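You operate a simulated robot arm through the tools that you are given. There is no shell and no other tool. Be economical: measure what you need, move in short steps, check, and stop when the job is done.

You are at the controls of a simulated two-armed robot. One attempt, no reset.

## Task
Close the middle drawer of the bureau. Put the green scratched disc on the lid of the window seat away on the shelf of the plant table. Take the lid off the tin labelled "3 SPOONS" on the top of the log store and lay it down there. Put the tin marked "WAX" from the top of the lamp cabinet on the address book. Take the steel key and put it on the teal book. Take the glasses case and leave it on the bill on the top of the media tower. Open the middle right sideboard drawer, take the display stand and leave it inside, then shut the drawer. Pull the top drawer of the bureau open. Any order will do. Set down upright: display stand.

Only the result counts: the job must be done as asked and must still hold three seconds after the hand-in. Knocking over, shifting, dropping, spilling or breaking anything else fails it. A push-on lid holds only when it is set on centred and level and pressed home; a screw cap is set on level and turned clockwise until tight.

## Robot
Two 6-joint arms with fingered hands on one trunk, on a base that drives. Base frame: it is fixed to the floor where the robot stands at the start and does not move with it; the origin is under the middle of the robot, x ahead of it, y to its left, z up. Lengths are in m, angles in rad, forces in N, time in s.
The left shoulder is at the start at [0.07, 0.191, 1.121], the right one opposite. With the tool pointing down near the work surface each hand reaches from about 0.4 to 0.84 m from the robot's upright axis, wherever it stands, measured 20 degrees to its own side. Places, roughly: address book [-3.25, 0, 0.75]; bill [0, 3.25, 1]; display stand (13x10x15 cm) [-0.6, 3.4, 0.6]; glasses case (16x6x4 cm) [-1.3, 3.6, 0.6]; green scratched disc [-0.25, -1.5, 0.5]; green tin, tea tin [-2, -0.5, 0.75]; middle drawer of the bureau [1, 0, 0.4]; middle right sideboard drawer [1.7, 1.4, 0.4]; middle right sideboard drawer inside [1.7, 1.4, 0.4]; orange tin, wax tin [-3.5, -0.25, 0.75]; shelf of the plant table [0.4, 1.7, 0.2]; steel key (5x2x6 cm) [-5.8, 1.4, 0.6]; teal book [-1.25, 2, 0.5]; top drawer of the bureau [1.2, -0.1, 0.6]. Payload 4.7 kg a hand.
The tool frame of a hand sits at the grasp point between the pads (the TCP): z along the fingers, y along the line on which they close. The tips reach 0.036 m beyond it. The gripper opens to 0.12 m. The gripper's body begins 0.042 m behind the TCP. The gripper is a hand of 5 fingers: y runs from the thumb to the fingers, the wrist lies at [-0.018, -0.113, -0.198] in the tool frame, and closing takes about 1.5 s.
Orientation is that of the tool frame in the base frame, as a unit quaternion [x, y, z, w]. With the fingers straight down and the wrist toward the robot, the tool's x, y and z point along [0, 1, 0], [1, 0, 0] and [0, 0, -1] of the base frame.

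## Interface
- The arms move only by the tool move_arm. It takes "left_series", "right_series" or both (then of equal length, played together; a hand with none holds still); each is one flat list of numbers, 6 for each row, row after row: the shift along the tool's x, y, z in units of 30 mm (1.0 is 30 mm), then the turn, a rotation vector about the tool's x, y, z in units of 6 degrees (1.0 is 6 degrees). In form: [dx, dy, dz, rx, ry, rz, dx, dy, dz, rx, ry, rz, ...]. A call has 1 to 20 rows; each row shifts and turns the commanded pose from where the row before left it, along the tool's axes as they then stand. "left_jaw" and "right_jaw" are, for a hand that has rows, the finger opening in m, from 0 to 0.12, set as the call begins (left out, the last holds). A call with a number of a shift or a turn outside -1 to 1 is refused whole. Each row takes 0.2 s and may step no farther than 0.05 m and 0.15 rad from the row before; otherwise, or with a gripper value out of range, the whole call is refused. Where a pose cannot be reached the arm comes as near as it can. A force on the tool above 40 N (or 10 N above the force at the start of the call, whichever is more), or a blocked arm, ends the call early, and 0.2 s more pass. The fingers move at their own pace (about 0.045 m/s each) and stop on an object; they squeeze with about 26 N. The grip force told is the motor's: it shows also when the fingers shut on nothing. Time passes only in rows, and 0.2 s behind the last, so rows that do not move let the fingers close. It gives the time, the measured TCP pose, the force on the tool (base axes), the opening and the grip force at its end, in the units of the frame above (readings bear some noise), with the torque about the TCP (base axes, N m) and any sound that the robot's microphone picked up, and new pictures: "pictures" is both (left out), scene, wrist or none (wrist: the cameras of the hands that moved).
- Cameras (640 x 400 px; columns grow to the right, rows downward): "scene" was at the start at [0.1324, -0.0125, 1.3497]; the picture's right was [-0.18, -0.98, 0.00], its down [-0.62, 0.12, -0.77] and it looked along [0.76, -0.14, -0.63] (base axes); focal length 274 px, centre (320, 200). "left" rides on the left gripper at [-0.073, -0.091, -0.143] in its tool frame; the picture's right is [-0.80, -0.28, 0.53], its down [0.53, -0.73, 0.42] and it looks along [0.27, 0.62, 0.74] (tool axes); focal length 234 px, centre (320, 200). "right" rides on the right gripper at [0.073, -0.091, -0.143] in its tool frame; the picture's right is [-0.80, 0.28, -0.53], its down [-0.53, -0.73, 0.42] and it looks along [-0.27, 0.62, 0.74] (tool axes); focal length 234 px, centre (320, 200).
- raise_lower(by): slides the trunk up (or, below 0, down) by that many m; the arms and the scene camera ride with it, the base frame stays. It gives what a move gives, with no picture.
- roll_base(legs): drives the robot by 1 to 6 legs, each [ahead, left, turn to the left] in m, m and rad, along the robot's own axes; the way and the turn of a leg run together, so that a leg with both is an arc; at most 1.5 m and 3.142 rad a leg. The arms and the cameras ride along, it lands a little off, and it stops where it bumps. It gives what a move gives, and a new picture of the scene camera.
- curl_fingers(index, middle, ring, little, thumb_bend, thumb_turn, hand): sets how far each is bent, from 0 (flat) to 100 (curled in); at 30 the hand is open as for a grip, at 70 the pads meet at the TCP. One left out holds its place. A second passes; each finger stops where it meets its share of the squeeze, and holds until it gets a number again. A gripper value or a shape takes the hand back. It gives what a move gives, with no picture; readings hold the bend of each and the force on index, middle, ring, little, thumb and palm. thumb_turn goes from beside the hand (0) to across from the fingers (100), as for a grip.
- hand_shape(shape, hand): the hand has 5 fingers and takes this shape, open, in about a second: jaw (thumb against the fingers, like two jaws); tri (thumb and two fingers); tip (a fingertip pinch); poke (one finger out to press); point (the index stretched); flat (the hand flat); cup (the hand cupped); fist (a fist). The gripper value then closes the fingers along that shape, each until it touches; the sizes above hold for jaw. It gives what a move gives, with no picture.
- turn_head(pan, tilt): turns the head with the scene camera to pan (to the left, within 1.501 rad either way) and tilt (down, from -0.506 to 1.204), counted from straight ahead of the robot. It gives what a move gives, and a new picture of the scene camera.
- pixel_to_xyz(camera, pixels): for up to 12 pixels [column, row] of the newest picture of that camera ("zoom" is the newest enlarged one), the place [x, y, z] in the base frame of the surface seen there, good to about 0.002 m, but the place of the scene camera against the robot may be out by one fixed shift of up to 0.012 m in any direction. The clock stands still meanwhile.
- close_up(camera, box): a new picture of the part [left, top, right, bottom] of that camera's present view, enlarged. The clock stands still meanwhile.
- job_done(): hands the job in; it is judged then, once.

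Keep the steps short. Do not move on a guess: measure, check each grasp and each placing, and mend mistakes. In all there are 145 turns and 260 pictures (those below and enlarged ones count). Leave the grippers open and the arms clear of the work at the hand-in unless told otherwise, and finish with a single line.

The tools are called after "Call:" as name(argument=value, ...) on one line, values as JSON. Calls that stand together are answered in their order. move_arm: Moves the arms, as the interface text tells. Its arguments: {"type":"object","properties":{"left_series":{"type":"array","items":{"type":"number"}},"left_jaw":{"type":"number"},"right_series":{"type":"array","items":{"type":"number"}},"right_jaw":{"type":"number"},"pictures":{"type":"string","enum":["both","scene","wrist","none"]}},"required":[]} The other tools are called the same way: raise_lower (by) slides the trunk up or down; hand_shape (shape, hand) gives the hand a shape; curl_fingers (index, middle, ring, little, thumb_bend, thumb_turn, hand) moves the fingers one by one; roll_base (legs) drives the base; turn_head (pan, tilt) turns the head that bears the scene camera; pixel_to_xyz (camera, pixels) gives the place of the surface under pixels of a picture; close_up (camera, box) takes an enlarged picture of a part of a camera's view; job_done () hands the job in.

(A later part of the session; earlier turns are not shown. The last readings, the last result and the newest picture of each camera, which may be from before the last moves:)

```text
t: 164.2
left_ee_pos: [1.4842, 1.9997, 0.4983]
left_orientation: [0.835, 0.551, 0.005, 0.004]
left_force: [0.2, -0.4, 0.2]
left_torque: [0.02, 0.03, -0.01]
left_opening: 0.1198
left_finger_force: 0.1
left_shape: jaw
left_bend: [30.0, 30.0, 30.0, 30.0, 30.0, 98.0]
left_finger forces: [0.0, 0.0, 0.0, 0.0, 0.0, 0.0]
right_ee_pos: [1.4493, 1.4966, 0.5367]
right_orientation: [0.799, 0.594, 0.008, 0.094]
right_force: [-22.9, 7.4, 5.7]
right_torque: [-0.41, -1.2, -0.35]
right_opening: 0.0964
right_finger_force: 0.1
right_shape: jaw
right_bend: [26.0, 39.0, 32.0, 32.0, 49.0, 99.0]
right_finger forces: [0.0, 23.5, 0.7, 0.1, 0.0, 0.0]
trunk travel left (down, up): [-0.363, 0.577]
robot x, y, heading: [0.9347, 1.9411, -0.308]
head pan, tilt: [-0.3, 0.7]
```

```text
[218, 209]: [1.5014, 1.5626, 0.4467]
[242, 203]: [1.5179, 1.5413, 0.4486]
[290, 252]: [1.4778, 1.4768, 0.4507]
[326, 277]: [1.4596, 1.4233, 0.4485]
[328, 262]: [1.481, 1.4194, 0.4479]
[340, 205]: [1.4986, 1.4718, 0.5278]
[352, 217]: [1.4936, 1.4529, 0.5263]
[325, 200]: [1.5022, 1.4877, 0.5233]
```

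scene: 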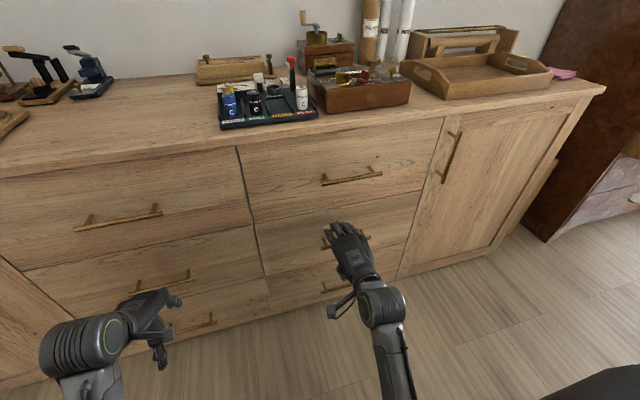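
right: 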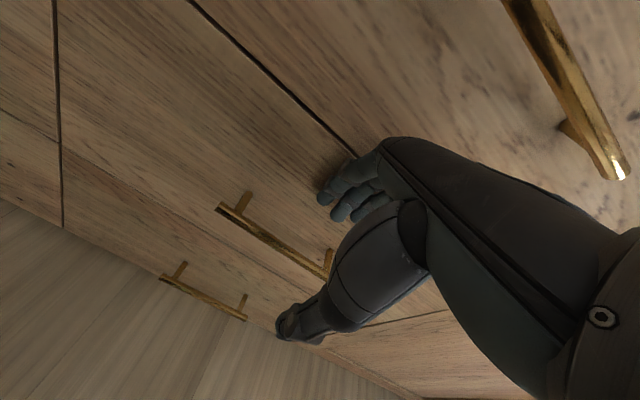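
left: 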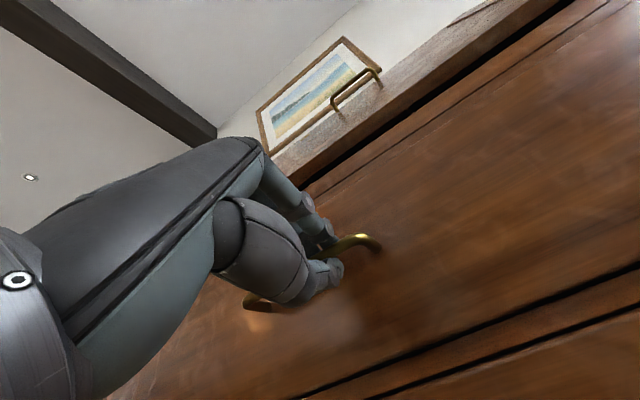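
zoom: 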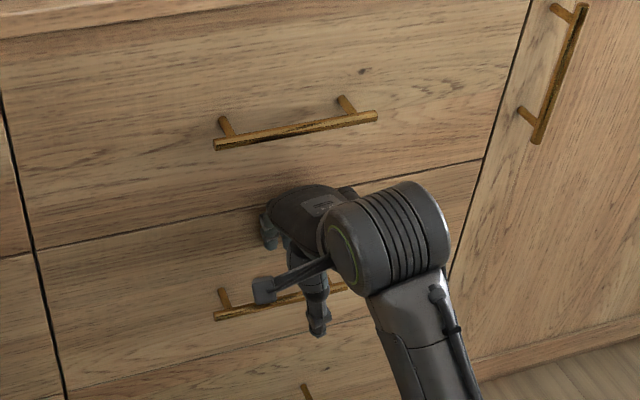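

Stems at t 1.798 and 1.926, fingers fit between with a 1.2 cm left shift; I back 8 mm off the face and lower 10 cm behind the bar.

Call:
move_arm(right_series=[0.4, -0.27, 0, 0, 0, 0, 0.08, -0.13, 0.82, 0, 0, 0, 0.08, -0.13, 0.82, 0, 0, 0, 0.08, -0.13, 0.82, 0, 0, 0, 0.08, -0.13, 0.82, 0, 0, 0], pictures="wrist")

Call:
close_up(camera="scene", box=[240, 130, 480, 280])

```text
t: 165.4
left_ee_pos: [1.4865, 1.9991, 0.4964]
left_orientation: [0.835, 0.551, 0.005, 0.003]
left_force: [0.5, 0.0, -0.2]
left_torque: [0.0, 0.03, 0.01]
left_opening: 0.12
left_finger_force: 0.0
left_shape: jaw
left_bend: [30.0, 30.0, 30.0, 30.0, 30.0, 98.0]
left_finger forces: [0.0, 0.0, 0.1, 0.1, 0.0, 0.1]
right_ee_pos: [1.4465, 1.5085, 0.4338]
right_orientation: [0.799, 0.594, 0.007, 0.095]
right_force: [1.2, 0.4, 0.9]
right_torque: [0.02, 0.02, -0.03]
right_opening: 0.0999
right_finger_force: 0.1
right_shape: jaw
right_bend: [26.0, 34.0, 32.0, 32.0, 49.0, 99.0]
right_finger forces: [1.2, 0.0, 0.0, 0.0, 0.0, 0.1]
trunk travel left (down, up): [-0.363, 0.577]
robot x, y, heading: [0.9378, 1.9425, -0.303]
head pan, tilt: [-0.3, 0.7]
```

right: 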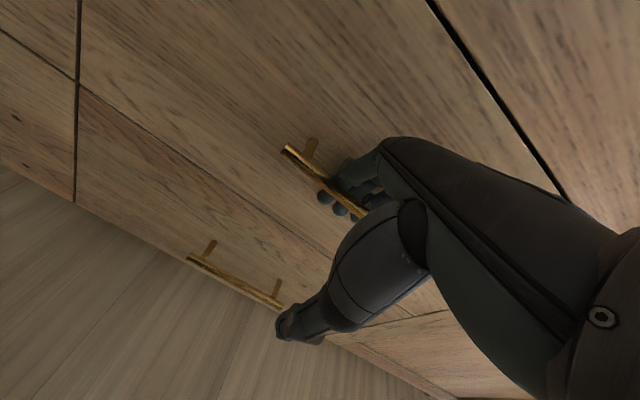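

```text
2.67 times, centred on (360, 205) of scene
```

zoom: 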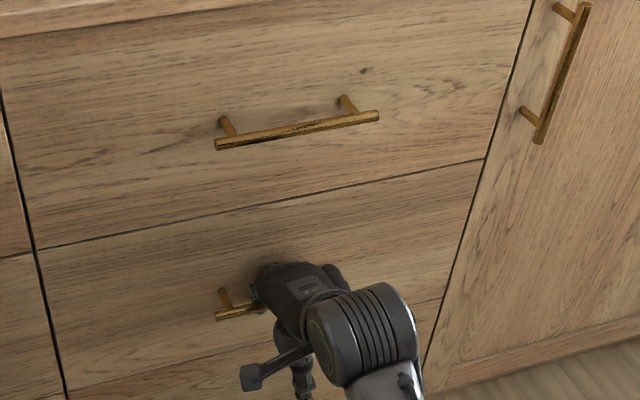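

The fingers are hooked behind the bar. I pull back 12 cm.

Call:
move_arm(right_series=[0, -0.7, -0.11, 0, 0, 0, 0, -0.8, -0.13, 0, 0, 0, 0, -0.8, -0.13, 0, 0, 0, 0, -0.8, -0.13, 0, 0, 0, 0, -0.8, -0.13, 0, 0, 0], pictures="scene")

```text
t: 166.6
left_ee_pos: [1.4858, 1.9995, 0.4955]
left_orientation: [0.835, 0.55, 0.005, 0.003]
left_force: [0.2, 0.3, 0.4]
left_torque: [-0.01, 0.02, -0.03]
left_opening: 0.1199
left_finger_force: 0.0
left_shape: jaw
left_bend: [30.0, 30.0, 30.0, 30.0, 30.0, 98.0]
left_finger forces: [0.0, 0.0, 0.0, 0.0, 0.0, 0.0]
right_ee_pos: [1.3326, 1.5443, 0.4334]
right_orientation: [0.799, 0.594, 0.008, 0.093]
right_force: [-2.6, 1.3, -0.6]
right_torque: [0.06, 0.03, -0.04]
right_opening: 0.0985
right_finger_force: 0.1
right_shape: jaw
right_bend: [26.0, 35.0, 32.0, 32.0, 49.0, 99.0]
right_finger forces: [0.0, 1.9, 0.0, 0.0, 0.0, 0.0]
trunk travel left (down, up): [-0.363, 0.577]
robot x, y, heading: [0.9357, 1.9372, -0.305]
head pan, tilt: [-0.3, 0.7]
```

scene: 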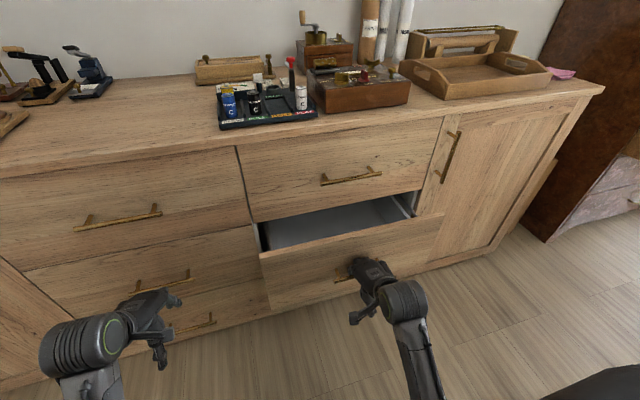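

The drawer opens smoothly. I pull on another 10 cm.

Call:
move_arm(right_series=[0, -0.8, -0.13, 0, 0, 0, 0, -0.8, -0.13, 0, 0, 0, 0, -0.8, -0.13, 0, 0, 0, 0, -0.8, -0.13, 0, 0, 0], pictures="scene")

```text
t: 167.6
left_ee_pos: [1.487, 1.9998, 0.4956]
left_orientation: [0.835, 0.55, 0.005, 0.003]
left_force: [-0.5, 0.9, -0.8]
left_torque: [0.01, -0.01, 0.02]
left_opening: 0.12
left_finger_force: 0.0
left_shape: jaw
left_bend: [30.0, 30.0, 30.0, 30.0, 30.0, 98.0]
left_finger forces: [0.1, 0.0, 0.1, 0.0, 0.1, 0.1]
right_ee_pos: [1.2383, 1.572, 0.4336]
right_orientation: [0.798, 0.595, 0.008, 0.093]
right_force: [-1.8, 0.6, -1.4]
right_torque: [0.03, 0.06, -0.03]
right_opening: 0.0986
right_finger_force: 0.0
right_shape: jaw
right_bend: [26.0, 35.0, 32.0, 32.0, 49.0, 99.0]
right_finger forces: [0.0, 1.9, 0.0, 0.0, 0.0, 0.1]
trunk travel left (down, up): [-0.363, 0.577]
robot x, y, heading: [0.9356, 1.9397, -0.306]
head pan, tilt: [-0.3, 0.7]
```

scene: 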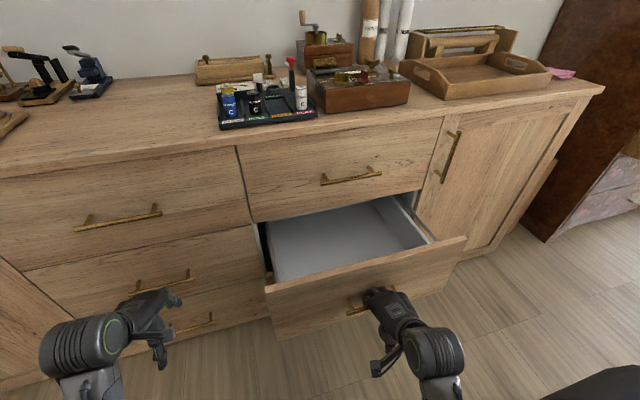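

Open ~21 cm. I ease 4 mm forward to unload the hook and raise the trunk straight up.

Call:
move_arm(right_series=[0, 0.25, 0.04, 0, 0, 0], pictures="none")

Call:
raise_lower(by=0.2)

Call:
raise_lower(by=0.35)

Call:
turn_head(pan=-0.3, tilt=0.9)

```text
t: 168.0
left_ee_pos: [1.4848, 1.9986, 0.4959]
left_orientation: [0.835, 0.55, 0.006, 0.003]
left_force: [-0.1, -0.2, -0.2]
left_torque: [-0.02, 0.0, -0.01]
left_opening: 0.1198
left_finger_force: 0.0
left_shape: jaw
left_bend: [30.0, 30.0, 30.0, 30.0, 30.0, 98.0]
left_finger forces: [0.1, 0.0, 0.1, 0.0, 0.1, 0.0]
right_ee_pos: [1.2465, 1.5698, 0.4329]
right_orientation: [0.798, 0.595, 0.009, 0.094]
right_force: [1.0, -1.2, -0.5]
right_torque: [-0.01, -0.02, -0.02]
right_opening: 0.1
right_finger_force: 0.0
right_shape: jaw
right_bend: [26.0, 34.0, 32.0, 32.0, 49.0, 99.0]
right_finger forces: [0.8, 0.2, 0.1, 0.1, 0.0, 0.0]
trunk travel left (down, up): [-0.363, 0.577]
robot x, y, heading: [0.9362, 1.9402, -0.309]
head pan, tilt: [-0.3, 0.7]
```

```text
t: 170.2
left_ee_pos: [1.486, 1.9998, 0.6947]
left_orientation: [0.834, 0.552, 0.005, 0.003]
left_force: [-0.5, 0.5, -0.4]
left_torque: [0.01, 0.02, 0.01]
left_opening: 0.1201
left_finger_force: 0.1
left_shape: jaw
left_bend: [30.0, 30.0, 30.0, 30.0, 30.0, 98.0]
left_finger forces: [0.1, 0.0, 0.0, 0.0, 0.0, 0.0]
right_ee_pos: [1.2473, 1.5697, 0.6318]
right_orientation: [0.798, 0.595, 0.009, 0.094]
right_force: [0.0, 0.5, 0.8]
right_torque: [-0.01, -0.02, 0.01]
right_opening: 0.0997
right_finger_force: 0.1
right_shape: jaw
right_bend: [26.0, 34.0, 32.0, 32.0, 49.0, 99.0]
right_finger forces: [0.0, 0.0, 0.0, 0.1, 0.0, 0.0]
trunk travel left (down, up): [-0.563, 0.377]
robot x, y, heading: [0.9357, 1.9408, -0.305]
head pan, tilt: [-0.3, 0.7]
```

```text
t: 173.6
left_ee_pos: [1.4864, 1.9993, 1.0455]
left_orientation: [0.835, 0.551, 0.005, 0.003]
left_force: [-0.3, 0.4, -0.3]
left_torque: [-0.01, 0.0, -0.02]
left_opening: 0.1201
left_finger_force: 0.0
left_shape: jaw
left_bend: [30.0, 30.0, 30.0, 30.0, 30.0, 98.0]
left_finger forces: [0.0, 0.0, 0.0, 0.0, 0.0, 0.1]
right_ee_pos: [1.2464, 1.5693, 0.9814]
right_orientation: [0.799, 0.594, 0.008, 0.094]
right_force: [0.3, 0.2, 0.6]
right_torque: [-0.01, -0.01, -0.03]
right_opening: 0.1001
right_finger_force: 0.1
right_shape: jaw
right_bend: [26.0, 34.0, 32.0, 32.0, 49.0, 99.0]
right_finger forces: [0.1, 0.1, 0.1, 0.1, 0.0, 0.0]
trunk travel left (down, up): [-0.913, 0.027]
robot x, y, heading: [0.9364, 1.9396, -0.301]
head pan, tilt: [-0.3, 0.7]
```

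```text
t: 174.3
left_ee_pos: [1.486, 1.9995, 1.0454]
left_orientation: [0.835, 0.551, 0.006, 0.002]
left_force: [0.0, -0.2, -0.1]
left_torque: [-0.01, -0.03, -0.01]
left_opening: 0.1201
left_finger_force: 0.0
left_shape: jaw
left_bend: [30.0, 30.0, 30.0, 30.0, 30.0, 98.0]
left_finger forces: [0.1, 0.1, 0.0, 0.0, 0.1, 0.0]
right_ee_pos: [1.2463, 1.5703, 0.9814]
right_orientation: [0.799, 0.594, 0.008, 0.093]
right_force: [0.1, -0.3, 0.7]
right_torque: [0.0, 0.03, 0.0]
right_opening: 0.1002
right_finger_force: 0.0
right_shape: jaw
right_bend: [26.0, 34.0, 32.0, 32.0, 49.0, 99.0]
right_finger forces: [0.1, 0.0, 0.1, 0.1, 0.0, 0.0]
trunk travel left (down, up): [-0.913, 0.027]
robot x, y, heading: [0.9371, 1.9387, -0.299]
head pan, tilt: [-0.3, 0.901]
```

scene: 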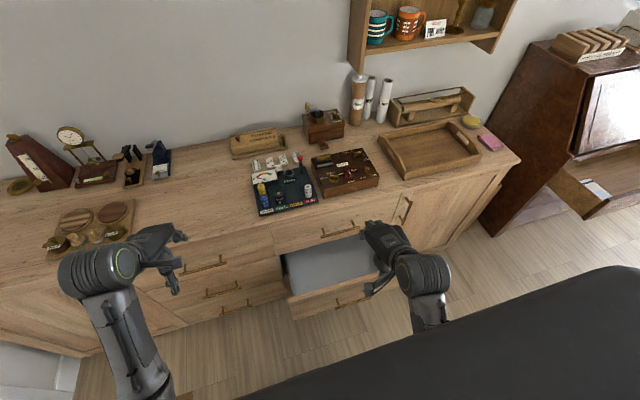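

Measure the drawer interior for later.

Call:
pixel_to_xyz(camera="scene", pixels=[[320, 265], [345, 255], [310, 285], [320, 296], [350, 285], [290, 290], [300, 253], [285, 262], [330, 240]])

Call:
close_up(camera="scene", box=[250, 210, 410, 310])

```text
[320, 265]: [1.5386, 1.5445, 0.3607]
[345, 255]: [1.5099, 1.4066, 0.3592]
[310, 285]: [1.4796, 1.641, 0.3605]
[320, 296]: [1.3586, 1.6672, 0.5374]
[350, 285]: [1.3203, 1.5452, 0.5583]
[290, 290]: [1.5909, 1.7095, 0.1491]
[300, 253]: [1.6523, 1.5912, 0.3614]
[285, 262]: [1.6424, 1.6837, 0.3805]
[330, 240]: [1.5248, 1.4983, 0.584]
```

```text
4.00 times, centred on (330, 260) of scene
```

zoom: 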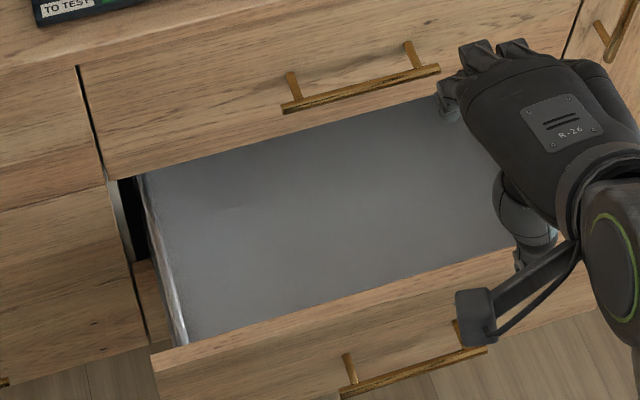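

Drawer floor z≈0.35 and deep enough. Now I turn toward the media tower side and check the plant table on the way.

Call:
roll_base(legs=[[0, 0, 1.57], [0.2, 0, 0]])

Call:
turn_head(pan=1.45, tilt=0.9)

```text
t: 179.7
left_ee_pos: [0.939, 2.6786, 1.0472]
left_orientation: [0.201, 0.979, 0.006, -0.001]
left_force: [-0.5, -0.7, -0.3]
left_torque: [0.02, 0.01, 0.0]
left_opening: 0.1198
left_finger_force: 0.0
left_shape: jaw
left_bend: [30.0, 30.0, 30.0, 30.0, 30.0, 98.0]
left_finger forces: [0.0, 0.1, 0.1, 0.1, 0.1, 0.0]
right_ee_pos: [1.3682, 2.4395, 0.9821]
right_orientation: [0.146, 0.985, 0.071, 0.06]
right_force: [0.7, -0.5, -0.7]
right_torque: [0.0, 0.01, 0.03]
right_opening: 0.0999
right_finger_force: 0.1
right_shape: jaw
right_bend: [26.0, 34.0, 32.0, 32.0, 49.0, 99.0]
right_finger forces: [0.0, 0.0, 0.0, 0.0, 0.0, 0.0]
trunk travel left (down, up): [-0.913, 0.027]
robot x, y, heading: [0.9918, 2.1329, 1.263]
head pan, tilt: [-0.3, 0.901]
```

scene: 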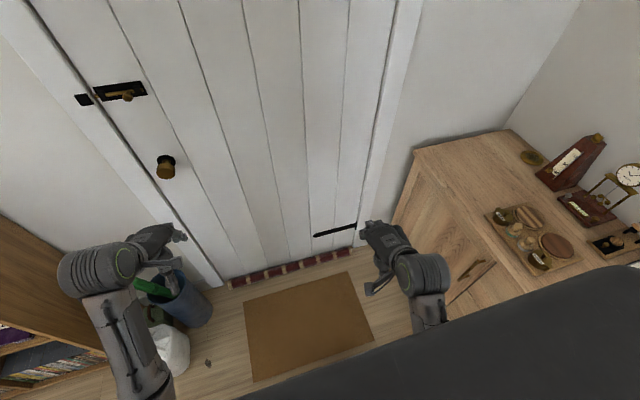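

```text
t: 181.5
left_ee_pos: [0.9391, 2.6813, 1.0474]
left_orientation: [0.202, 0.979, 0.006, -0.002]
left_force: [0.6, -0.8, -0.5]
left_torque: [-0.01, -0.03, 0.0]
left_opening: 0.12
left_finger_force: 0.0
left_shape: jaw
left_bend: [30.0, 30.0, 30.0, 30.0, 30.0, 98.0]
left_finger forces: [0.0, 0.0, 0.1, 0.0, 0.0, 0.0]
right_ee_pos: [1.3688, 2.4401, 0.9813]
right_orientation: [0.146, 0.985, 0.072, 0.061]
right_force: [-0.2, 0.2, 0.3]
right_torque: [0.01, 0.0, -0.01]
right_opening: 0.1002
right_finger_force: 0.1
right_shape: jaw
right_bend: [26.0, 34.0, 32.0, 32.0, 49.0, 99.0]
right_finger forces: [0.1, 0.0, 0.0, 0.0, 0.1, 0.1]
trunk travel left (down, up): [-0.913, 0.027]
robot x, y, heading: [0.9919, 2.1301, 1.265]
head pan, tilt: [1.45, 0.901]
```

scene: 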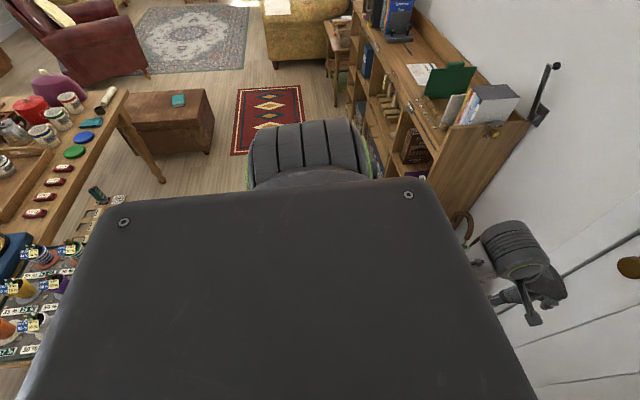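

Call:
close_up(camera="scene", box=[0, 170, 160, 270])

Call:
pixel_to_xyz(camera="scene", pixels=[[30, 290], [95, 193], [70, 250], [20, 325], [45, 258], [165, 180], [115, 205]])

```text
4.00 times, centred on (80, 220) of scene
```

zoom: 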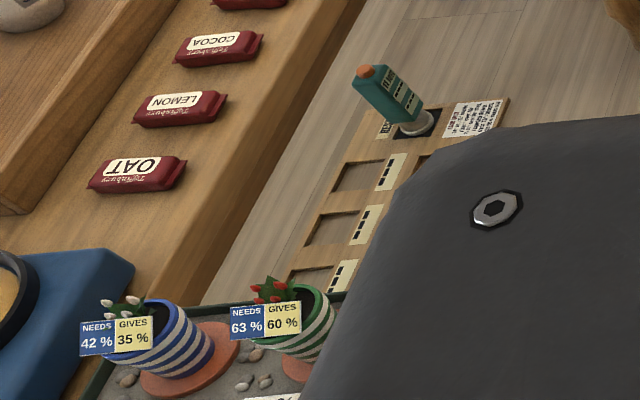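

```text
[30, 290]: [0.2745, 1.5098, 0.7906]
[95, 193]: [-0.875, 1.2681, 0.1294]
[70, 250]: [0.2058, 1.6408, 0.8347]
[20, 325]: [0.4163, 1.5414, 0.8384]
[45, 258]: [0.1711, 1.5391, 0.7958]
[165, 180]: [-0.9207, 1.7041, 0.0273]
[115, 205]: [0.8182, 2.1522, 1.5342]
```

The plant table's pots stand fine. I slide left along the tower.

Call:
roll_base(legs=[[0.03, 0, 0], [0, 1.45, 0]])

Call:
turn_head(pan=0.0, tilt=0.75)

```text
t: 185.4
left_ee_pos: [0.4334, 2.8714, 1.0471]
left_orientation: [0.213, 0.977, 0.006, 0.011]
left_force: [31.2, -6.7, 0.9]
left_torque: [0.02, 0.08, -2.53]
left_opening: 0.12
left_finger_force: 0.2
left_shape: jaw
left_bend: [30.0, 30.0, 29.0, 32.0, 30.0, 98.0]
left_finger forces: [0.0, 0.1, 0.1, 42.9, 0.1, 0.1]
right_ee_pos: [0.8548, 2.633, 0.9837]
right_orientation: [0.145, 0.985, 0.072, 0.062]
right_force: [-2.2, 0.3, 0.4]
right_torque: [0.01, -0.11, -0.04]
right_opening: 0.0999
right_finger_force: 0.1
right_shape: jaw
right_bend: [26.0, 34.0, 32.0, 32.0, 49.0, 99.0]
right_finger forces: [0.1, 0.1, 0.1, 0.1, 0.0, 0.0]
trunk travel left (down, up): [-0.913, 0.027]
robot x, y, heading: [0.484, 2.3228, 1.265]
head pan, tilt: [1.45, 0.901]
stopped in leg 2: the force on the tool passed its limit (the readings are from after the stop); the commanded pose is now the measured one
```

scene: 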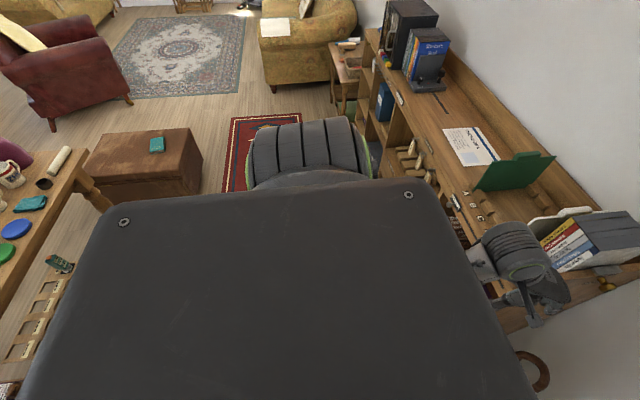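

```text
t: 187.0
left_ee_pos: [0.4356, 2.8699, 1.0474]
left_orientation: [0.209, 0.978, 0.004, 0.004]
left_force: [22.7, -5.5, 1.7]
left_torque: [0.12, 0.07, -1.81]
left_opening: 0.1202
left_finger_force: 0.0
left_shape: jaw
left_bend: [30.0, 30.0, 29.0, 31.0, 30.0, 98.0]
left_finger forces: [0.0, 0.1, 0.0, 32.2, 0.1, 0.0]
right_ee_pos: [0.8595, 2.6319, 0.9813]
right_orientation: [0.145, 0.985, 0.071, 0.06]
right_force: [-0.1, 0.5, -0.8]
right_torque: [0.01, 0.0, -0.02]
right_opening: 0.1
right_finger_force: 0.1
right_shape: jaw
right_bend: [26.0, 34.0, 32.0, 32.0, 49.0, 99.0]
right_finger forces: [0.0, 0.0, 0.0, 0.1, 0.0, 0.0]
trunk travel left (down, up): [-0.913, 0.027]
robot x, y, heading: [0.483, 2.3249, 1.268]
head pan, tilt: [0.0, 0.75]
```

scene: 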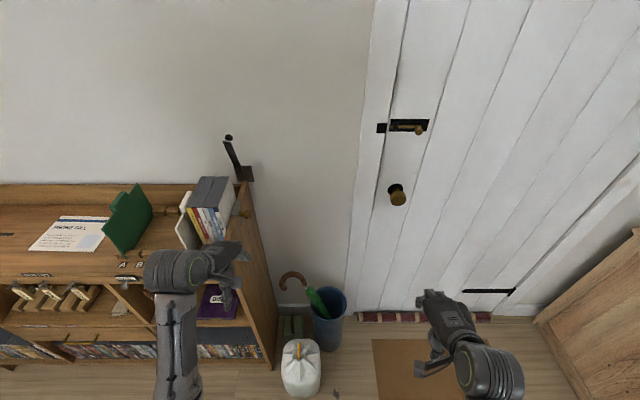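

The left little finger bumped the tower's end panel. I move the left hand right, back and up.

Call:
move_arm(left_series=[-0.8, 0, 0, 0, 0, 0, -0.5, -0.5, 0, 0, 0, 0, 0, -1, -0.5, 0, 0, 0, 0, -1, -0.5, 0, 0, 0, 0, -1, -0.5, 0, 0, 0, 0, -1, -0.5, 0, 0, 0], right_series=[0, 0, 0, 0, 0, 0, 0, 0, 0, 0, 0, 0, 0, 0, -0.5, 0, 0, 0, 0, 0, -0.5, 0, 0, 0, 0, 0, -0.5, 0, 0, 0, 0, 0, -0.5, 0, 0, 0], pictures="none")

Call:
close_up(camera="scene", box=[0, 120, 400, 370])

```text
t: 188.6
left_ee_pos: [0.4002, 2.808, 1.0608]
left_orientation: [0.21, 0.976, 0.018, -0.058]
left_force: [0.0, 0.0, -0.1]
left_torque: [0.02, -0.01, -0.01]
left_opening: 0.1199
left_finger_force: 0.0
left_shape: jaw
left_bend: [30.0, 30.0, 30.0, 30.0, 30.0, 98.0]
left_finger forces: [0.0, 0.0, 0.0, 0.0, 0.0, 0.0]
left hand out of reach, approached as far as the arm can: row 4, 5, 6
right_ee_pos: [0.8504, 2.6376, 1.0239]
right_orientation: [0.145, 0.985, 0.071, 0.06]
right_force: [0.3, 0.2, -1.5]
right_torque: [0.02, 0.01, 0.01]
right_opening: 0.0998
right_finger_force: 0.0
right_shape: jaw
right_bend: [26.0, 34.0, 32.0, 32.0, 49.0, 99.0]
right_finger forces: [0.1, 0.0, 0.0, 0.1, 0.0, 0.0]
right hand out of reach, approached as far as the arm can: row 5, 6
trunk travel left (down, up): [-0.913, 0.027]
robot x, y, heading: [0.4828, 2.325, 1.267]
head pan, tilt: [0.0, 0.75]
stopped in row 6 (left hand): the arm was blocked; the commanded pose is now the measured one
```

```text
1.60 times, centred on (200, 245) of scene
```

zoom: 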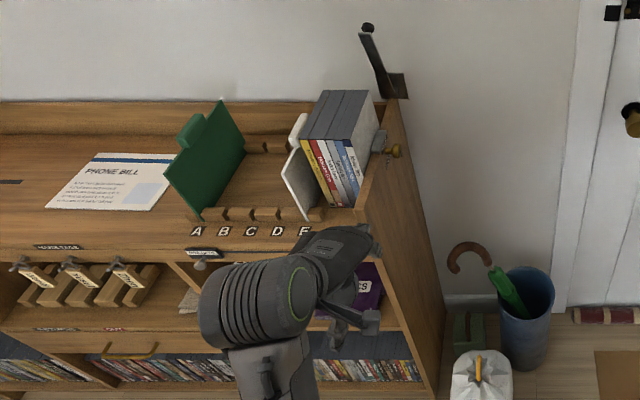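

Now the left hand is 7 cm clear of the tower front. I slide left 0.75 m watching.

Call:
roll_base(legs=[[0, 0.75, 0]])

Call:
turn_head(pan=0.35, tilt=0.7)

```text
t: 192.6
left_ee_pos: [-0.3115, 3.0329, 1.0604]
left_orientation: [0.211, 0.976, 0.018, -0.057]
left_force: [-0.7, 0.5, 0.8]
left_torque: [-0.01, 0.01, 0.05]
left_opening: 0.1201
left_finger_force: 0.0
left_shape: jaw
left_bend: [30.0, 30.0, 30.0, 30.0, 30.0, 98.0]
left_finger forces: [0.0, 0.0, 0.1, 0.0, 0.0, 0.0]
right_ee_pos: [0.1364, 2.8622, 1.0233]
right_orientation: [0.144, 0.985, 0.071, 0.061]
right_force: [0.6, 0.3, 0.1]
right_torque: [-0.01, -0.01, 0.05]
right_opening: 0.1001
right_finger_force: 0.0
right_shape: jaw
right_bend: [26.0, 34.0, 32.0, 32.0, 49.0, 99.0]
right_finger forces: [0.1, 0.1, 0.0, 0.1, 0.1, 0.0]
trunk travel left (down, up): [-0.913, 0.027]
robot x, y, heading: [-0.2259, 2.5487, 1.265]
head pan, tilt: [0.0, 0.75]
```

scene: 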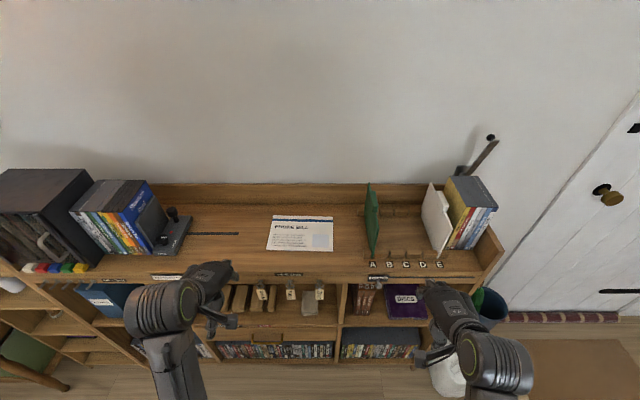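

```text
t: 193.4
left_ee_pos: [-0.3121, 3.0323, 1.0608]
left_orientation: [0.212, 0.975, 0.018, -0.058]
left_force: [-0.4, -0.1, -0.5]
left_torque: [0.01, 0.0, 0.01]
left_opening: 0.1201
left_finger_force: 0.0
left_shape: jaw
left_bend: [30.0, 30.0, 30.0, 30.0, 30.0, 98.0]
left_finger forces: [0.0, 0.0, 0.1, 0.0, 0.0, 0.1]
right_ee_pos: [0.1376, 2.8617, 1.0237]
right_orientation: [0.144, 0.985, 0.072, 0.061]
right_force: [-0.1, -0.1, -0.3]
right_torque: [0.02, 0.06, -0.01]
right_opening: 0.0998
right_finger_force: 0.1
right_shape: jaw
right_bend: [26.0, 34.0, 32.0, 32.0, 49.0, 99.0]
right_finger forces: [0.0, 0.1, 0.0, 0.0, 0.0, 0.1]
trunk travel left (down, up): [-0.913, 0.027]
robot x, y, heading: [-0.2323, 2.547, 1.263]
head pan, tilt: [0.351, 0.7]
```

scene: 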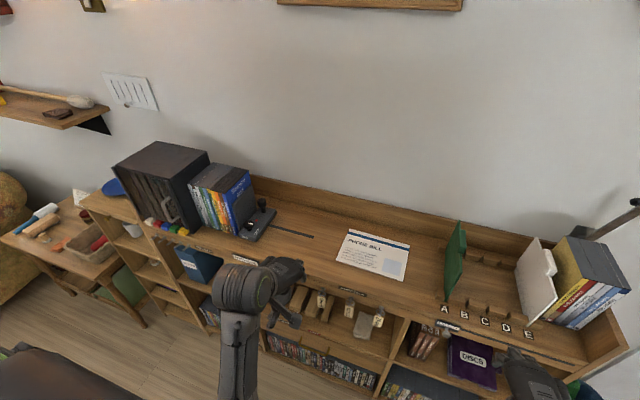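

The bill is at (372,255). I back off, slide left, and lower the trunk to see into the shelves.

Call:
roll_base(legs=[[-0.3, 0.45, 0]])

Call:
raise_lower(by=-0.4)

Call:
turn_head(pan=0.3, tilt=0.4)

```text
t: 196.6
left_ee_pos: [-0.8282, 2.879, 1.0598]
left_orientation: [0.212, 0.975, 0.017, -0.057]
left_force: [-0.2, 0.2, -0.5]
left_torque: [0.01, -0.01, 0.0]
left_opening: 0.12
left_finger_force: 0.0
left_shape: jaw
left_bend: [30.0, 30.0, 30.0, 30.0, 30.0, 98.0]
left_finger forces: [0.0, 0.0, 0.0, 0.1, 0.1, 0.0]
right_ee_pos: [-0.3793, 2.7086, 1.023]
right_orientation: [0.146, 0.985, 0.071, 0.061]
right_force: [-1.1, 0.0, -0.1]
right_torque: [-0.03, 0.0, -0.01]
right_opening: 0.0998
right_finger_force: 0.0
right_shape: jaw
right_bend: [26.0, 34.0, 32.0, 32.0, 49.0, 99.0]
right_finger forces: [0.1, 0.0, 0.0, 0.1, 0.0, 0.1]
trunk travel left (down, up): [-0.913, 0.027]
robot x, y, heading: [-0.7428, 2.3942, 1.263]
head pan, tilt: [0.351, 0.7]
```

scene: 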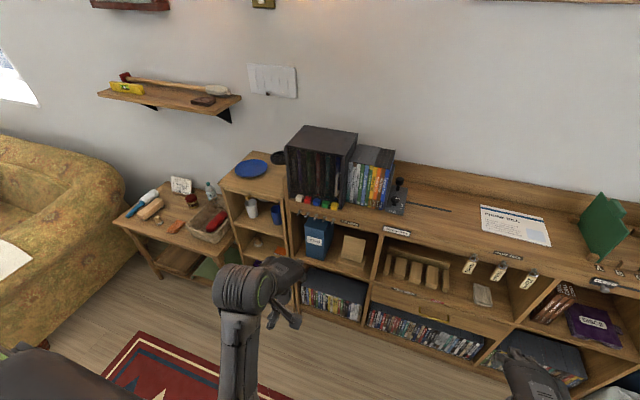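

```text
t: 200.4
left_ee_pos: [-0.8293, 2.8787, 0.6602]
left_orientation: [0.213, 0.975, 0.018, -0.058]
left_force: [0.0, -0.1, -0.2]
left_torque: [0.0, -0.04, 0.0]
left_opening: 0.1199
left_finger_force: 0.1
left_shape: jaw
left_bend: [30.0, 30.0, 30.0, 30.0, 30.0, 98.0]
left_finger forces: [0.0, 0.0, 0.0, 0.0, 0.0, 0.0]
right_ee_pos: [-0.3803, 2.7071, 0.6234]
right_orientation: [0.146, 0.985, 0.071, 0.061]
right_force: [-0.9, 0.2, -0.1]
right_torque: [-0.01, -0.01, -0.01]
right_opening: 0.0998
right_finger_force: 0.1
right_shape: jaw
right_bend: [26.0, 34.0, 32.0, 32.0, 49.0, 99.0]
right_finger forces: [0.0, 0.0, 0.0, 0.0, 0.0, 0.0]
trunk travel left (down, up): [-0.513, 0.427]
robot x, y, heading: [-0.7469, 2.3971, 1.264]
head pan, tilt: [0.351, 0.7]
```

```text
t: 201.2
left_ee_pos: [-0.829, 2.8795, 0.6607]
left_orientation: [0.212, 0.975, 0.018, -0.058]
left_force: [-0.3, -0.7, -0.4]
left_torque: [0.03, 0.02, 0.05]
left_opening: 0.1202
left_finger_force: 0.1
left_shape: jaw
left_bend: [30.0, 30.0, 30.0, 30.0, 30.0, 98.0]
left_finger forces: [0.0, 0.1, 0.0, 0.0, 0.1, 0.0]
right_ee_pos: [-0.3806, 2.7087, 0.6237]
right_orientation: [0.146, 0.985, 0.071, 0.061]
right_force: [-0.2, 0.3, -0.2]
right_torque: [0.04, -0.02, -0.01]
right_opening: 0.0999
right_finger_force: 0.1
right_shape: jaw
right_bend: [26.0, 34.0, 32.0, 32.0, 49.0, 99.0]
right_finger forces: [0.0, 0.0, 0.1, 0.0, 0.1, 0.1]
trunk travel left (down, up): [-0.513, 0.427]
robot x, y, heading: [-0.7437, 2.3914, 1.261]
head pan, tilt: [0.3, 0.4]
```

scene: 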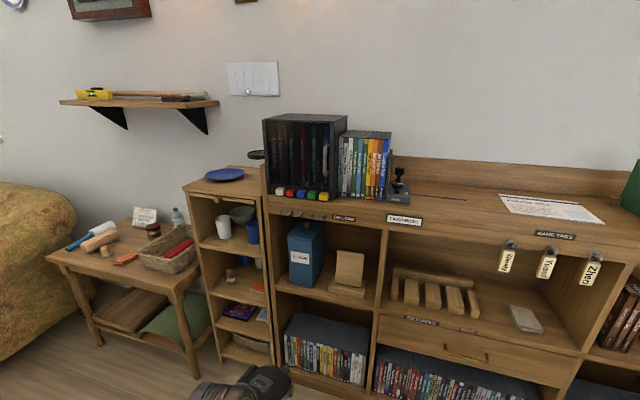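

I see a wooden easel stand at (348,272) beside a blue box. I zoom to identify the stand and the glasses case.

Call:
close_up(camera="scene", box=[270, 190, 510, 340])

Call:
close_up(camera="scene", box=[50, 180, 290, 330])

Call:
pixel_to_xyz(camera="scene", pixels=[[350, 255], [348, 270], [345, 295], [335, 286], [361, 296], [250, 265], [178, 250], [255, 285], [240, 312], [125, 258], [305, 250], [550, 210]])

```text
2.67 times, centred on (390, 265) of scene
```

zoom: 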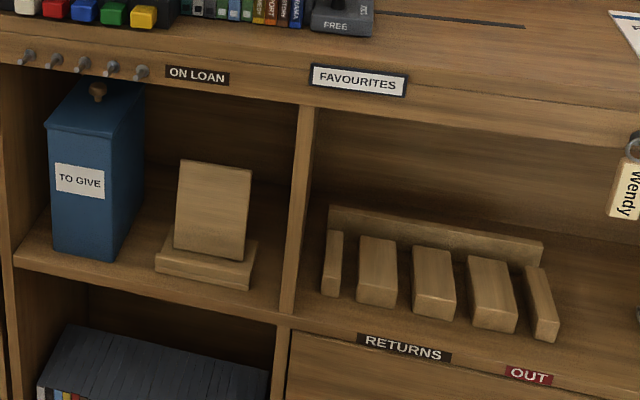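

```text
2.67 times, centred on (170, 255) of scene
```

zoom: 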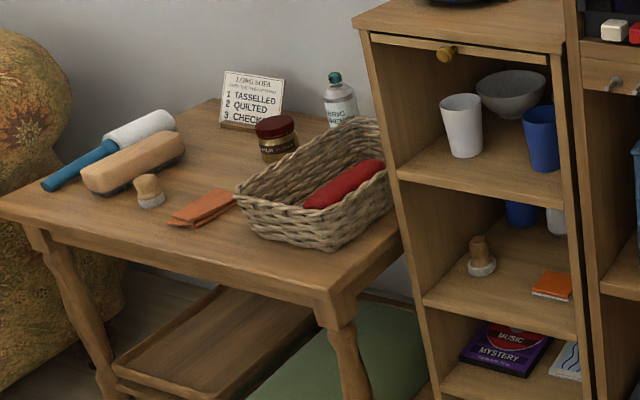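

```text
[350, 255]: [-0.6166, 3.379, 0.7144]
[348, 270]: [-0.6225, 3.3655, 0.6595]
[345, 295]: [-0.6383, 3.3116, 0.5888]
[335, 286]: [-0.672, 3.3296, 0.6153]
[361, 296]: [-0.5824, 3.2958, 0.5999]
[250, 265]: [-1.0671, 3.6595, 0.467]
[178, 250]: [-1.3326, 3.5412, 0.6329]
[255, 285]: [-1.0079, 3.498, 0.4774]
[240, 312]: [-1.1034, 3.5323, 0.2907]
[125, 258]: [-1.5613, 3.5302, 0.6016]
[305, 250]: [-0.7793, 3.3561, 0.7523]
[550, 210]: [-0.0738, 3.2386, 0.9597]
```

Stand: easel on the shelf; glasses case: red case in the basket on the side table. I measure the stand's details and the compartment.

Call:
close_up(camera="scene", box=[290, 205, 410, 305])

Call:
pixel_to_xyz(camera="scene", pixels=[[338, 252], [363, 256], [336, 281], [360, 287], [330, 290], [363, 298], [354, 251], [350, 232], [372, 235], [375, 290], [322, 265], [300, 218]])

```text
4.00 times, centred on (350, 255) of scene
```

zoom: 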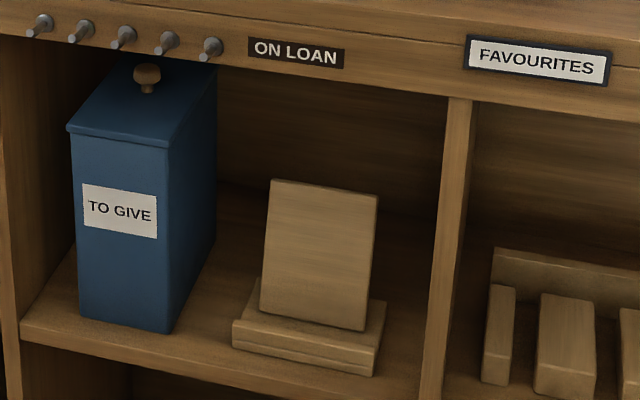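

```text
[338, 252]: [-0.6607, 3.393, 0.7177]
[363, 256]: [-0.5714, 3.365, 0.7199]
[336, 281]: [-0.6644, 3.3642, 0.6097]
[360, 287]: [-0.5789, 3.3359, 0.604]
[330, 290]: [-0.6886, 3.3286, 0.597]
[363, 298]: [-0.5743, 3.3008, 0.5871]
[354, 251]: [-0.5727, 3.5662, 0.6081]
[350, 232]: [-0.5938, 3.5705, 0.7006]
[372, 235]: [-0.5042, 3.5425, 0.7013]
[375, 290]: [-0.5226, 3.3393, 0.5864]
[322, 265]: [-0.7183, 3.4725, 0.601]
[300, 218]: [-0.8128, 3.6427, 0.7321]
```

The stand's panel is 9 cm wide. Plan: take it by its sides with the right hand turned 90°, set it on the tower top, re-grip from above, then carry to the drawer. First I turn the right hand about its axis and raise the left hand.

Call:
move_arm(right_series=[0, 0.8, 0, 0, 0, 0, 0, 0.8, 0, 0, 0, 0, 0, 0.8, 0, 0, 0, 0, 0, 0.8, 0, 0, 0, 0, 0, 0.8, 0, 0, 0, 0, 0, 0, 0, 0, 0, 1, 0, 0, 0, 0, 0, 1, 0, 0, 0, 0, 0, 1, 0, 0, 0, 0, 0, 1, 0, 0, 0, 0, 0, 1, 0, 0, 0, 0, 0, 1, 0, 0, 0, 0, 0, 1, 0, 0, 0, 0, 0, 1, 0, 0, 0, 0, 0, 1, 0, 0, 0, 0, 0, 1, 0, 0, 0, 0, 0, 1, 0, 0, 0, 0, 0, 1, 0, 0, 0, 0, 0, 1, 0, 0, 0, 0, 0, 1, 0, 0, 0, 0, 0, 1], left_series=[0, 0, -1, 0, 0, 0, 0, 0, -1, 0, 0, 0, 0, 0, -1, 0, 0, 0, 0, 0, -1, 0, 0, 0, 0, 0, -1, 0, 0, 0, 0, 0, 0, 0, 0, 0, 0, 0, 0, 0, 0, 0, 0, 0, 0, 0, 0, 0, 0, 0, 0, 0, 0, 0, 0, 0, 0, 0, 0, 0, 0, 0, 0, 0, 0, 0, 0, 0, 0, 0, 0, 0, 0, 0, 0, 0, 0, 0, 0, 0, 0, 0, 0, 0, 0, 0, 0, 0, 0, 0, 0, 0, 0, 0, 0, 0, 0, 0, 0, 0, 0, 0, 0, 0, 0, 0, 0, 0, 0, 0, 0, 0, 0, 0, 0, 0, 0, 0, 0, 0], right_jaw=0.12, pictures="none")

Call:
roll_base(legs=[[0, 0.36, 0]])

```text
t: 202.4
left_ee_pos: [-0.8429, 2.9245, 0.7201]
left_orientation: [0.185, 0.971, 0.02, -0.15]
left_force: [-0.2, -0.7, 0.0]
left_torque: [-0.04, -0.07, 0.0]
left_opening: 0.1198
left_finger_force: 0.1
left_shape: jaw
left_bend: [30.0, 30.0, 30.0, 30.0, 30.0, 98.0]
left_finger forces: [0.0, 0.0, 0.1, 0.0, 0.1, 0.2]
left hand out of reach, approached as far as the arm can: row 1, 2, 3, 4, 5
right_ee_pos: [-0.3505, 2.8118, 0.6412]
right_orientation: [0.147, 0.985, 0.071, 0.06]
right_force: [0.6, -0.5, 0.1]
right_torque: [0.01, 0.03, -0.02]
right_opening: 0.1197
right_finger_force: 0.2
right_shape: jaw
right_bend: [30.0, 30.0, 30.0, 30.0, 30.0, 98.0]
right_finger forces: [0.0, 0.0, 0.1, 0.0, 0.1, 0.0]
trunk travel left (down, up): [-0.513, 0.427]
robot x, y, heading: [-0.7496, 2.3922, 1.267]
head pan, tilt: [0.3, 0.4]
stopped in row 5 (left hand): the arm was blocked; the commanded pose is now the measured one
```

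```text
t: 204.7
left_ee_pos: [-1.1848, 3.034, 0.7197]
left_orientation: [0.187, 0.971, 0.02, -0.15]
left_force: [-0.7, 0.7, 0.3]
left_torque: [-0.03, -0.02, 0.01]
left_opening: 0.12
left_finger_force: 0.1
left_shape: jaw
left_bend: [30.0, 30.0, 30.0, 30.0, 30.0, 98.0]
left_finger forces: [0.1, 0.1, 0.0, 0.1, 0.0, 0.1]
right_ee_pos: [-0.6925, 2.9215, 0.6414]
right_orientation: [0.146, 0.985, 0.071, 0.062]
right_force: [-0.2, -0.6, 0.6]
right_torque: [-0.01, -0.03, 0.03]
right_opening: 0.1197
right_finger_force: 0.0
right_shape: jaw
right_bend: [30.0, 30.0, 30.0, 30.0, 30.0, 98.0]
right_finger forces: [0.1, 0.1, 0.0, 0.0, 0.1, 0.0]
trunk travel left (down, up): [-0.513, 0.427]
robot x, y, heading: [-1.0908, 2.5046, 1.256]
head pan, tilt: [0.3, 0.4]
```

scene: 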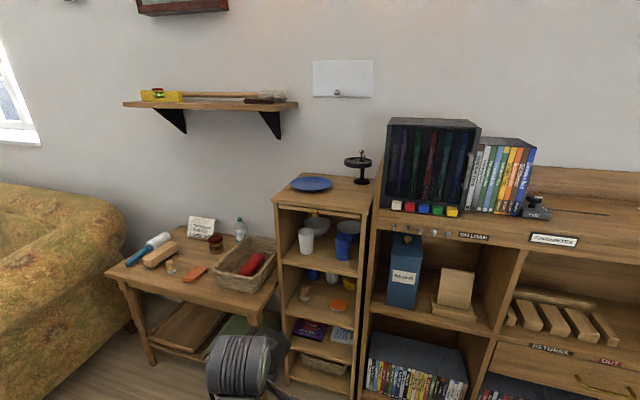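

Robot is in place. Now turn the right hand 90° about its axis.

Call:
move_arm(right_series=[0, 0, 0, 0, 0, 1, 0, 0, 0, 0, 0, 1, 0, 0, 0, 0, 0, 1, 0, 0, 0, 0, 0, 1, 0, 0, 0, 0, 0, 1, 0, 0, 0, 0, 0, 1, 0, 0, 0, 0, 0, 1, 0, 0, 0, 0, 0, 1, 0, 0, 0, 0, 0, 1, 0, 0, 0, 0, 0, 1, 0, 0, 0, 0, 0, 1, 0, 0, 0, 0, 0, 1, 0, 0, 0, 0, 0, 1, 0, 0, 0, 0, 0, 1, 0, 0, 0, 0, 0, 1], pictures="none")

Call:
turn_head(pan=-0.1, tilt=0.6)

```text
t: 206.2
left_ee_pos: [-1.1845, 3.0339, 0.7177]
left_orientation: [0.185, 0.971, 0.02, -0.152]
left_force: [-0.3, 0.7, 0.8]
left_torque: [0.01, 0.0, -0.01]
left_opening: 0.1199
left_finger_force: 0.2
left_shape: jaw
left_bend: [30.0, 30.0, 30.0, 30.0, 30.0, 98.0]
left_finger forces: [0.1, 0.0, 0.0, 0.0, 0.1, 0.0]
right_ee_pos: [-0.6289, 2.8964, 0.6407]
right_orientation: [0.456, 0.877, 0.095, 0.112]
right_force: [0.1, 0.4, -0.5]
right_torque: [-0.02, 0.02, 0.02]
right_opening: 0.1199
right_finger_force: 0.0
right_shape: jaw
right_bend: [30.0, 30.0, 30.0, 30.0, 30.0, 98.0]
right_finger forces: [0.0, 0.0, 0.0, 0.1, 0.1, 0.0]
trunk travel left (down, up): [-0.513, 0.427]
robot x, y, heading: [-1.0893, 2.505, 1.26]
head pan, tilt: [0.3, 0.4]
stopped in row 7 (right hand): the arm was blocked; the commanded pose is now the measured one
```

```text
t: 207.1
left_ee_pos: [-1.1845, 3.0328, 0.7195]
left_orientation: [0.185, 0.971, 0.021, -0.15]
left_force: [-0.5, -0.5, -0.6]
left_torque: [-0.03, -0.01, 0.04]
left_opening: 0.1197
left_finger_force: 0.0
left_shape: jaw
left_bend: [30.0, 30.0, 30.0, 30.0, 30.0, 98.0]
left_finger forces: [0.1, 0.1, 0.0, 0.0, 0.0, 0.1]
right_ee_pos: [-0.6313, 2.8981, 0.6401]
right_orientation: [0.456, 0.877, 0.097, 0.111]
right_force: [-0.2, -0.1, 0.0]
right_torque: [0.0, -0.01, -0.03]
right_opening: 0.1195
right_finger_force: 0.0
right_shape: jaw
right_bend: [30.0, 30.0, 30.0, 30.0, 30.0, 98.0]
right_finger forces: [0.1, 0.1, 0.0, 0.0, 0.0, 0.0]
trunk travel left (down, up): [-0.513, 0.427]
robot x, y, heading: [-1.0922, 2.5034, 1.261]
head pan, tilt: [-0.099, 0.6]
```

scene: 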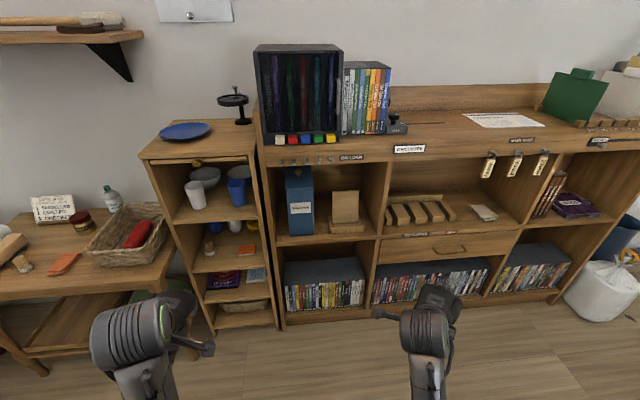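

The arm folds too tightly; I extend the hand forward 15 cm, then continue the turn.

Call:
move_arm(right_series=[0.61, 0.78, 0.15, 0, 0, 0, 0.61, 0.78, 0.15, 0, 0, 0, 0.61, 0.78, 0.15, 0, 0, 0, 0.61, 0.78, 0.15, 0, 0, 0, 0.61, 0.78, 0.15, 0, 0, 0, 0, 0, 0, 0, 0, 1, 0, 0, 0, 0, 0, 1, 0, 0, 0, 0, 0, 1, 0, 0, 0, 0, 0, 1, 0, 0, 0, 0, 0, 1, 0, 0, 0, 0, 0, 1, 0, 0, 0, 0, 0, 1, 0, 0, 0, 0, 0, 1], pictures="wrist")

```text
t: 209.9
left_ee_pos: [-1.185, 3.0342, 0.7195]
left_orientation: [0.185, 0.971, 0.02, -0.15]
left_force: [-0.6, 0.3, 0.2]
left_torque: [0.0, 0.0, -0.01]
left_opening: 0.1198
left_finger_force: 0.1
left_shape: jaw
left_bend: [30.0, 30.0, 30.0, 30.0, 30.0, 98.0]
left_finger forces: [0.0, 0.0, 0.1, 0.1, 0.0, 0.1]
right_ee_pos: [-0.5856, 3.0409, 0.6403]
right_orientation: [0.775, 0.615, 0.133, 0.062]
right_force: [-1.4, 0.0, 0.1]
right_torque: [-0.01, -0.05, 0.0]
right_opening: 0.1197
right_finger_force: 0.0
right_shape: jaw
right_bend: [30.0, 30.0, 30.0, 30.0, 30.0, 98.0]
right_finger forces: [0.0, 0.0, 0.0, 0.0, 0.0, 0.1]
trunk travel left (down, up): [-0.513, 0.427]
robot x, y, heading: [-1.0912, 2.504, 1.259]
head pan, tilt: [-0.099, 0.6]
```

right: 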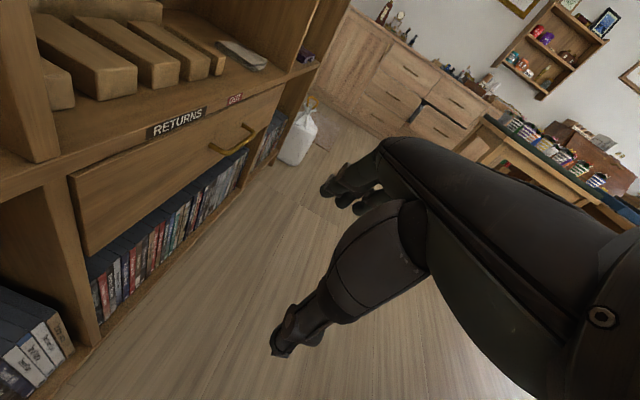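

The hand now turns freely. I pitch it to 45° forward-down with the closing line level, and set it in line with the stand, still outside the tower.

Call:
move_arm(right_series=[0, 0, 0, 0.29, 0.87, 0.24, 0, 0, 0, 0.29, 0.87, 0.24, 0, 0, 0, 0.29, 0.87, 0.24, 0, 0, 0, 0.29, 0.87, 0.24, 0, 0, 0, 0.29, 0.87, 0.24, 0, 0, 0, 0.29, 0.87, 0.24, 0, 0, 0, 0.29, 0.87, 0.24, 0.3, -0.91, -0.17, 0, 0, 0, 0.3, -0.91, -0.17, 0, 0, 0, 0.3, -0.91, -0.17, 0, 0, 0, 0.3, -0.91, -0.17, 0, 0, 0, 0.3, -0.91, -0.17, 0, 0, 0], pictures="scene")

```text
t: 212.3
left_ee_pos: [-1.1849, 3.0347, 0.7198]
left_orientation: [0.186, 0.971, 0.02, -0.151]
left_force: [0.3, -0.6, 0.1]
left_torque: [0.02, 0.01, 0.02]
left_opening: 0.12
left_finger_force: 0.2
left_shape: jaw
left_bend: [30.0, 30.0, 30.0, 30.0, 30.0, 98.0]
left_finger forces: [0.1, 0.0, 0.0, 0.1, 0.1, 0.0]
right_ee_pos: [-0.597, 3.0604, 0.6844]
right_orientation: [0.74, 0.545, 0.36, -0.162]
right_force: [-0.4, 0.0, 0.0]
right_torque: [0.0, -0.01, 0.03]
right_opening: 0.12
right_finger_force: 0.0
right_shape: jaw
right_bend: [30.0, 30.0, 30.0, 30.0, 30.0, 98.0]
right_finger forces: [0.0, 0.0, 0.0, 0.1, 0.0, 0.0]
trunk travel left (down, up): [-0.513, 0.427]
robot x, y, heading: [-1.088, 2.5038, 1.258]
head pan, tilt: [-0.099, 0.6]
stopped in row 12 (right hand): the arm was blocked; the commanded pose is now the measured one
```

scene: 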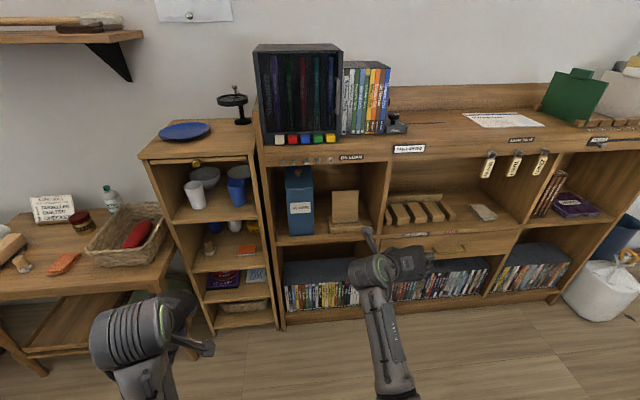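

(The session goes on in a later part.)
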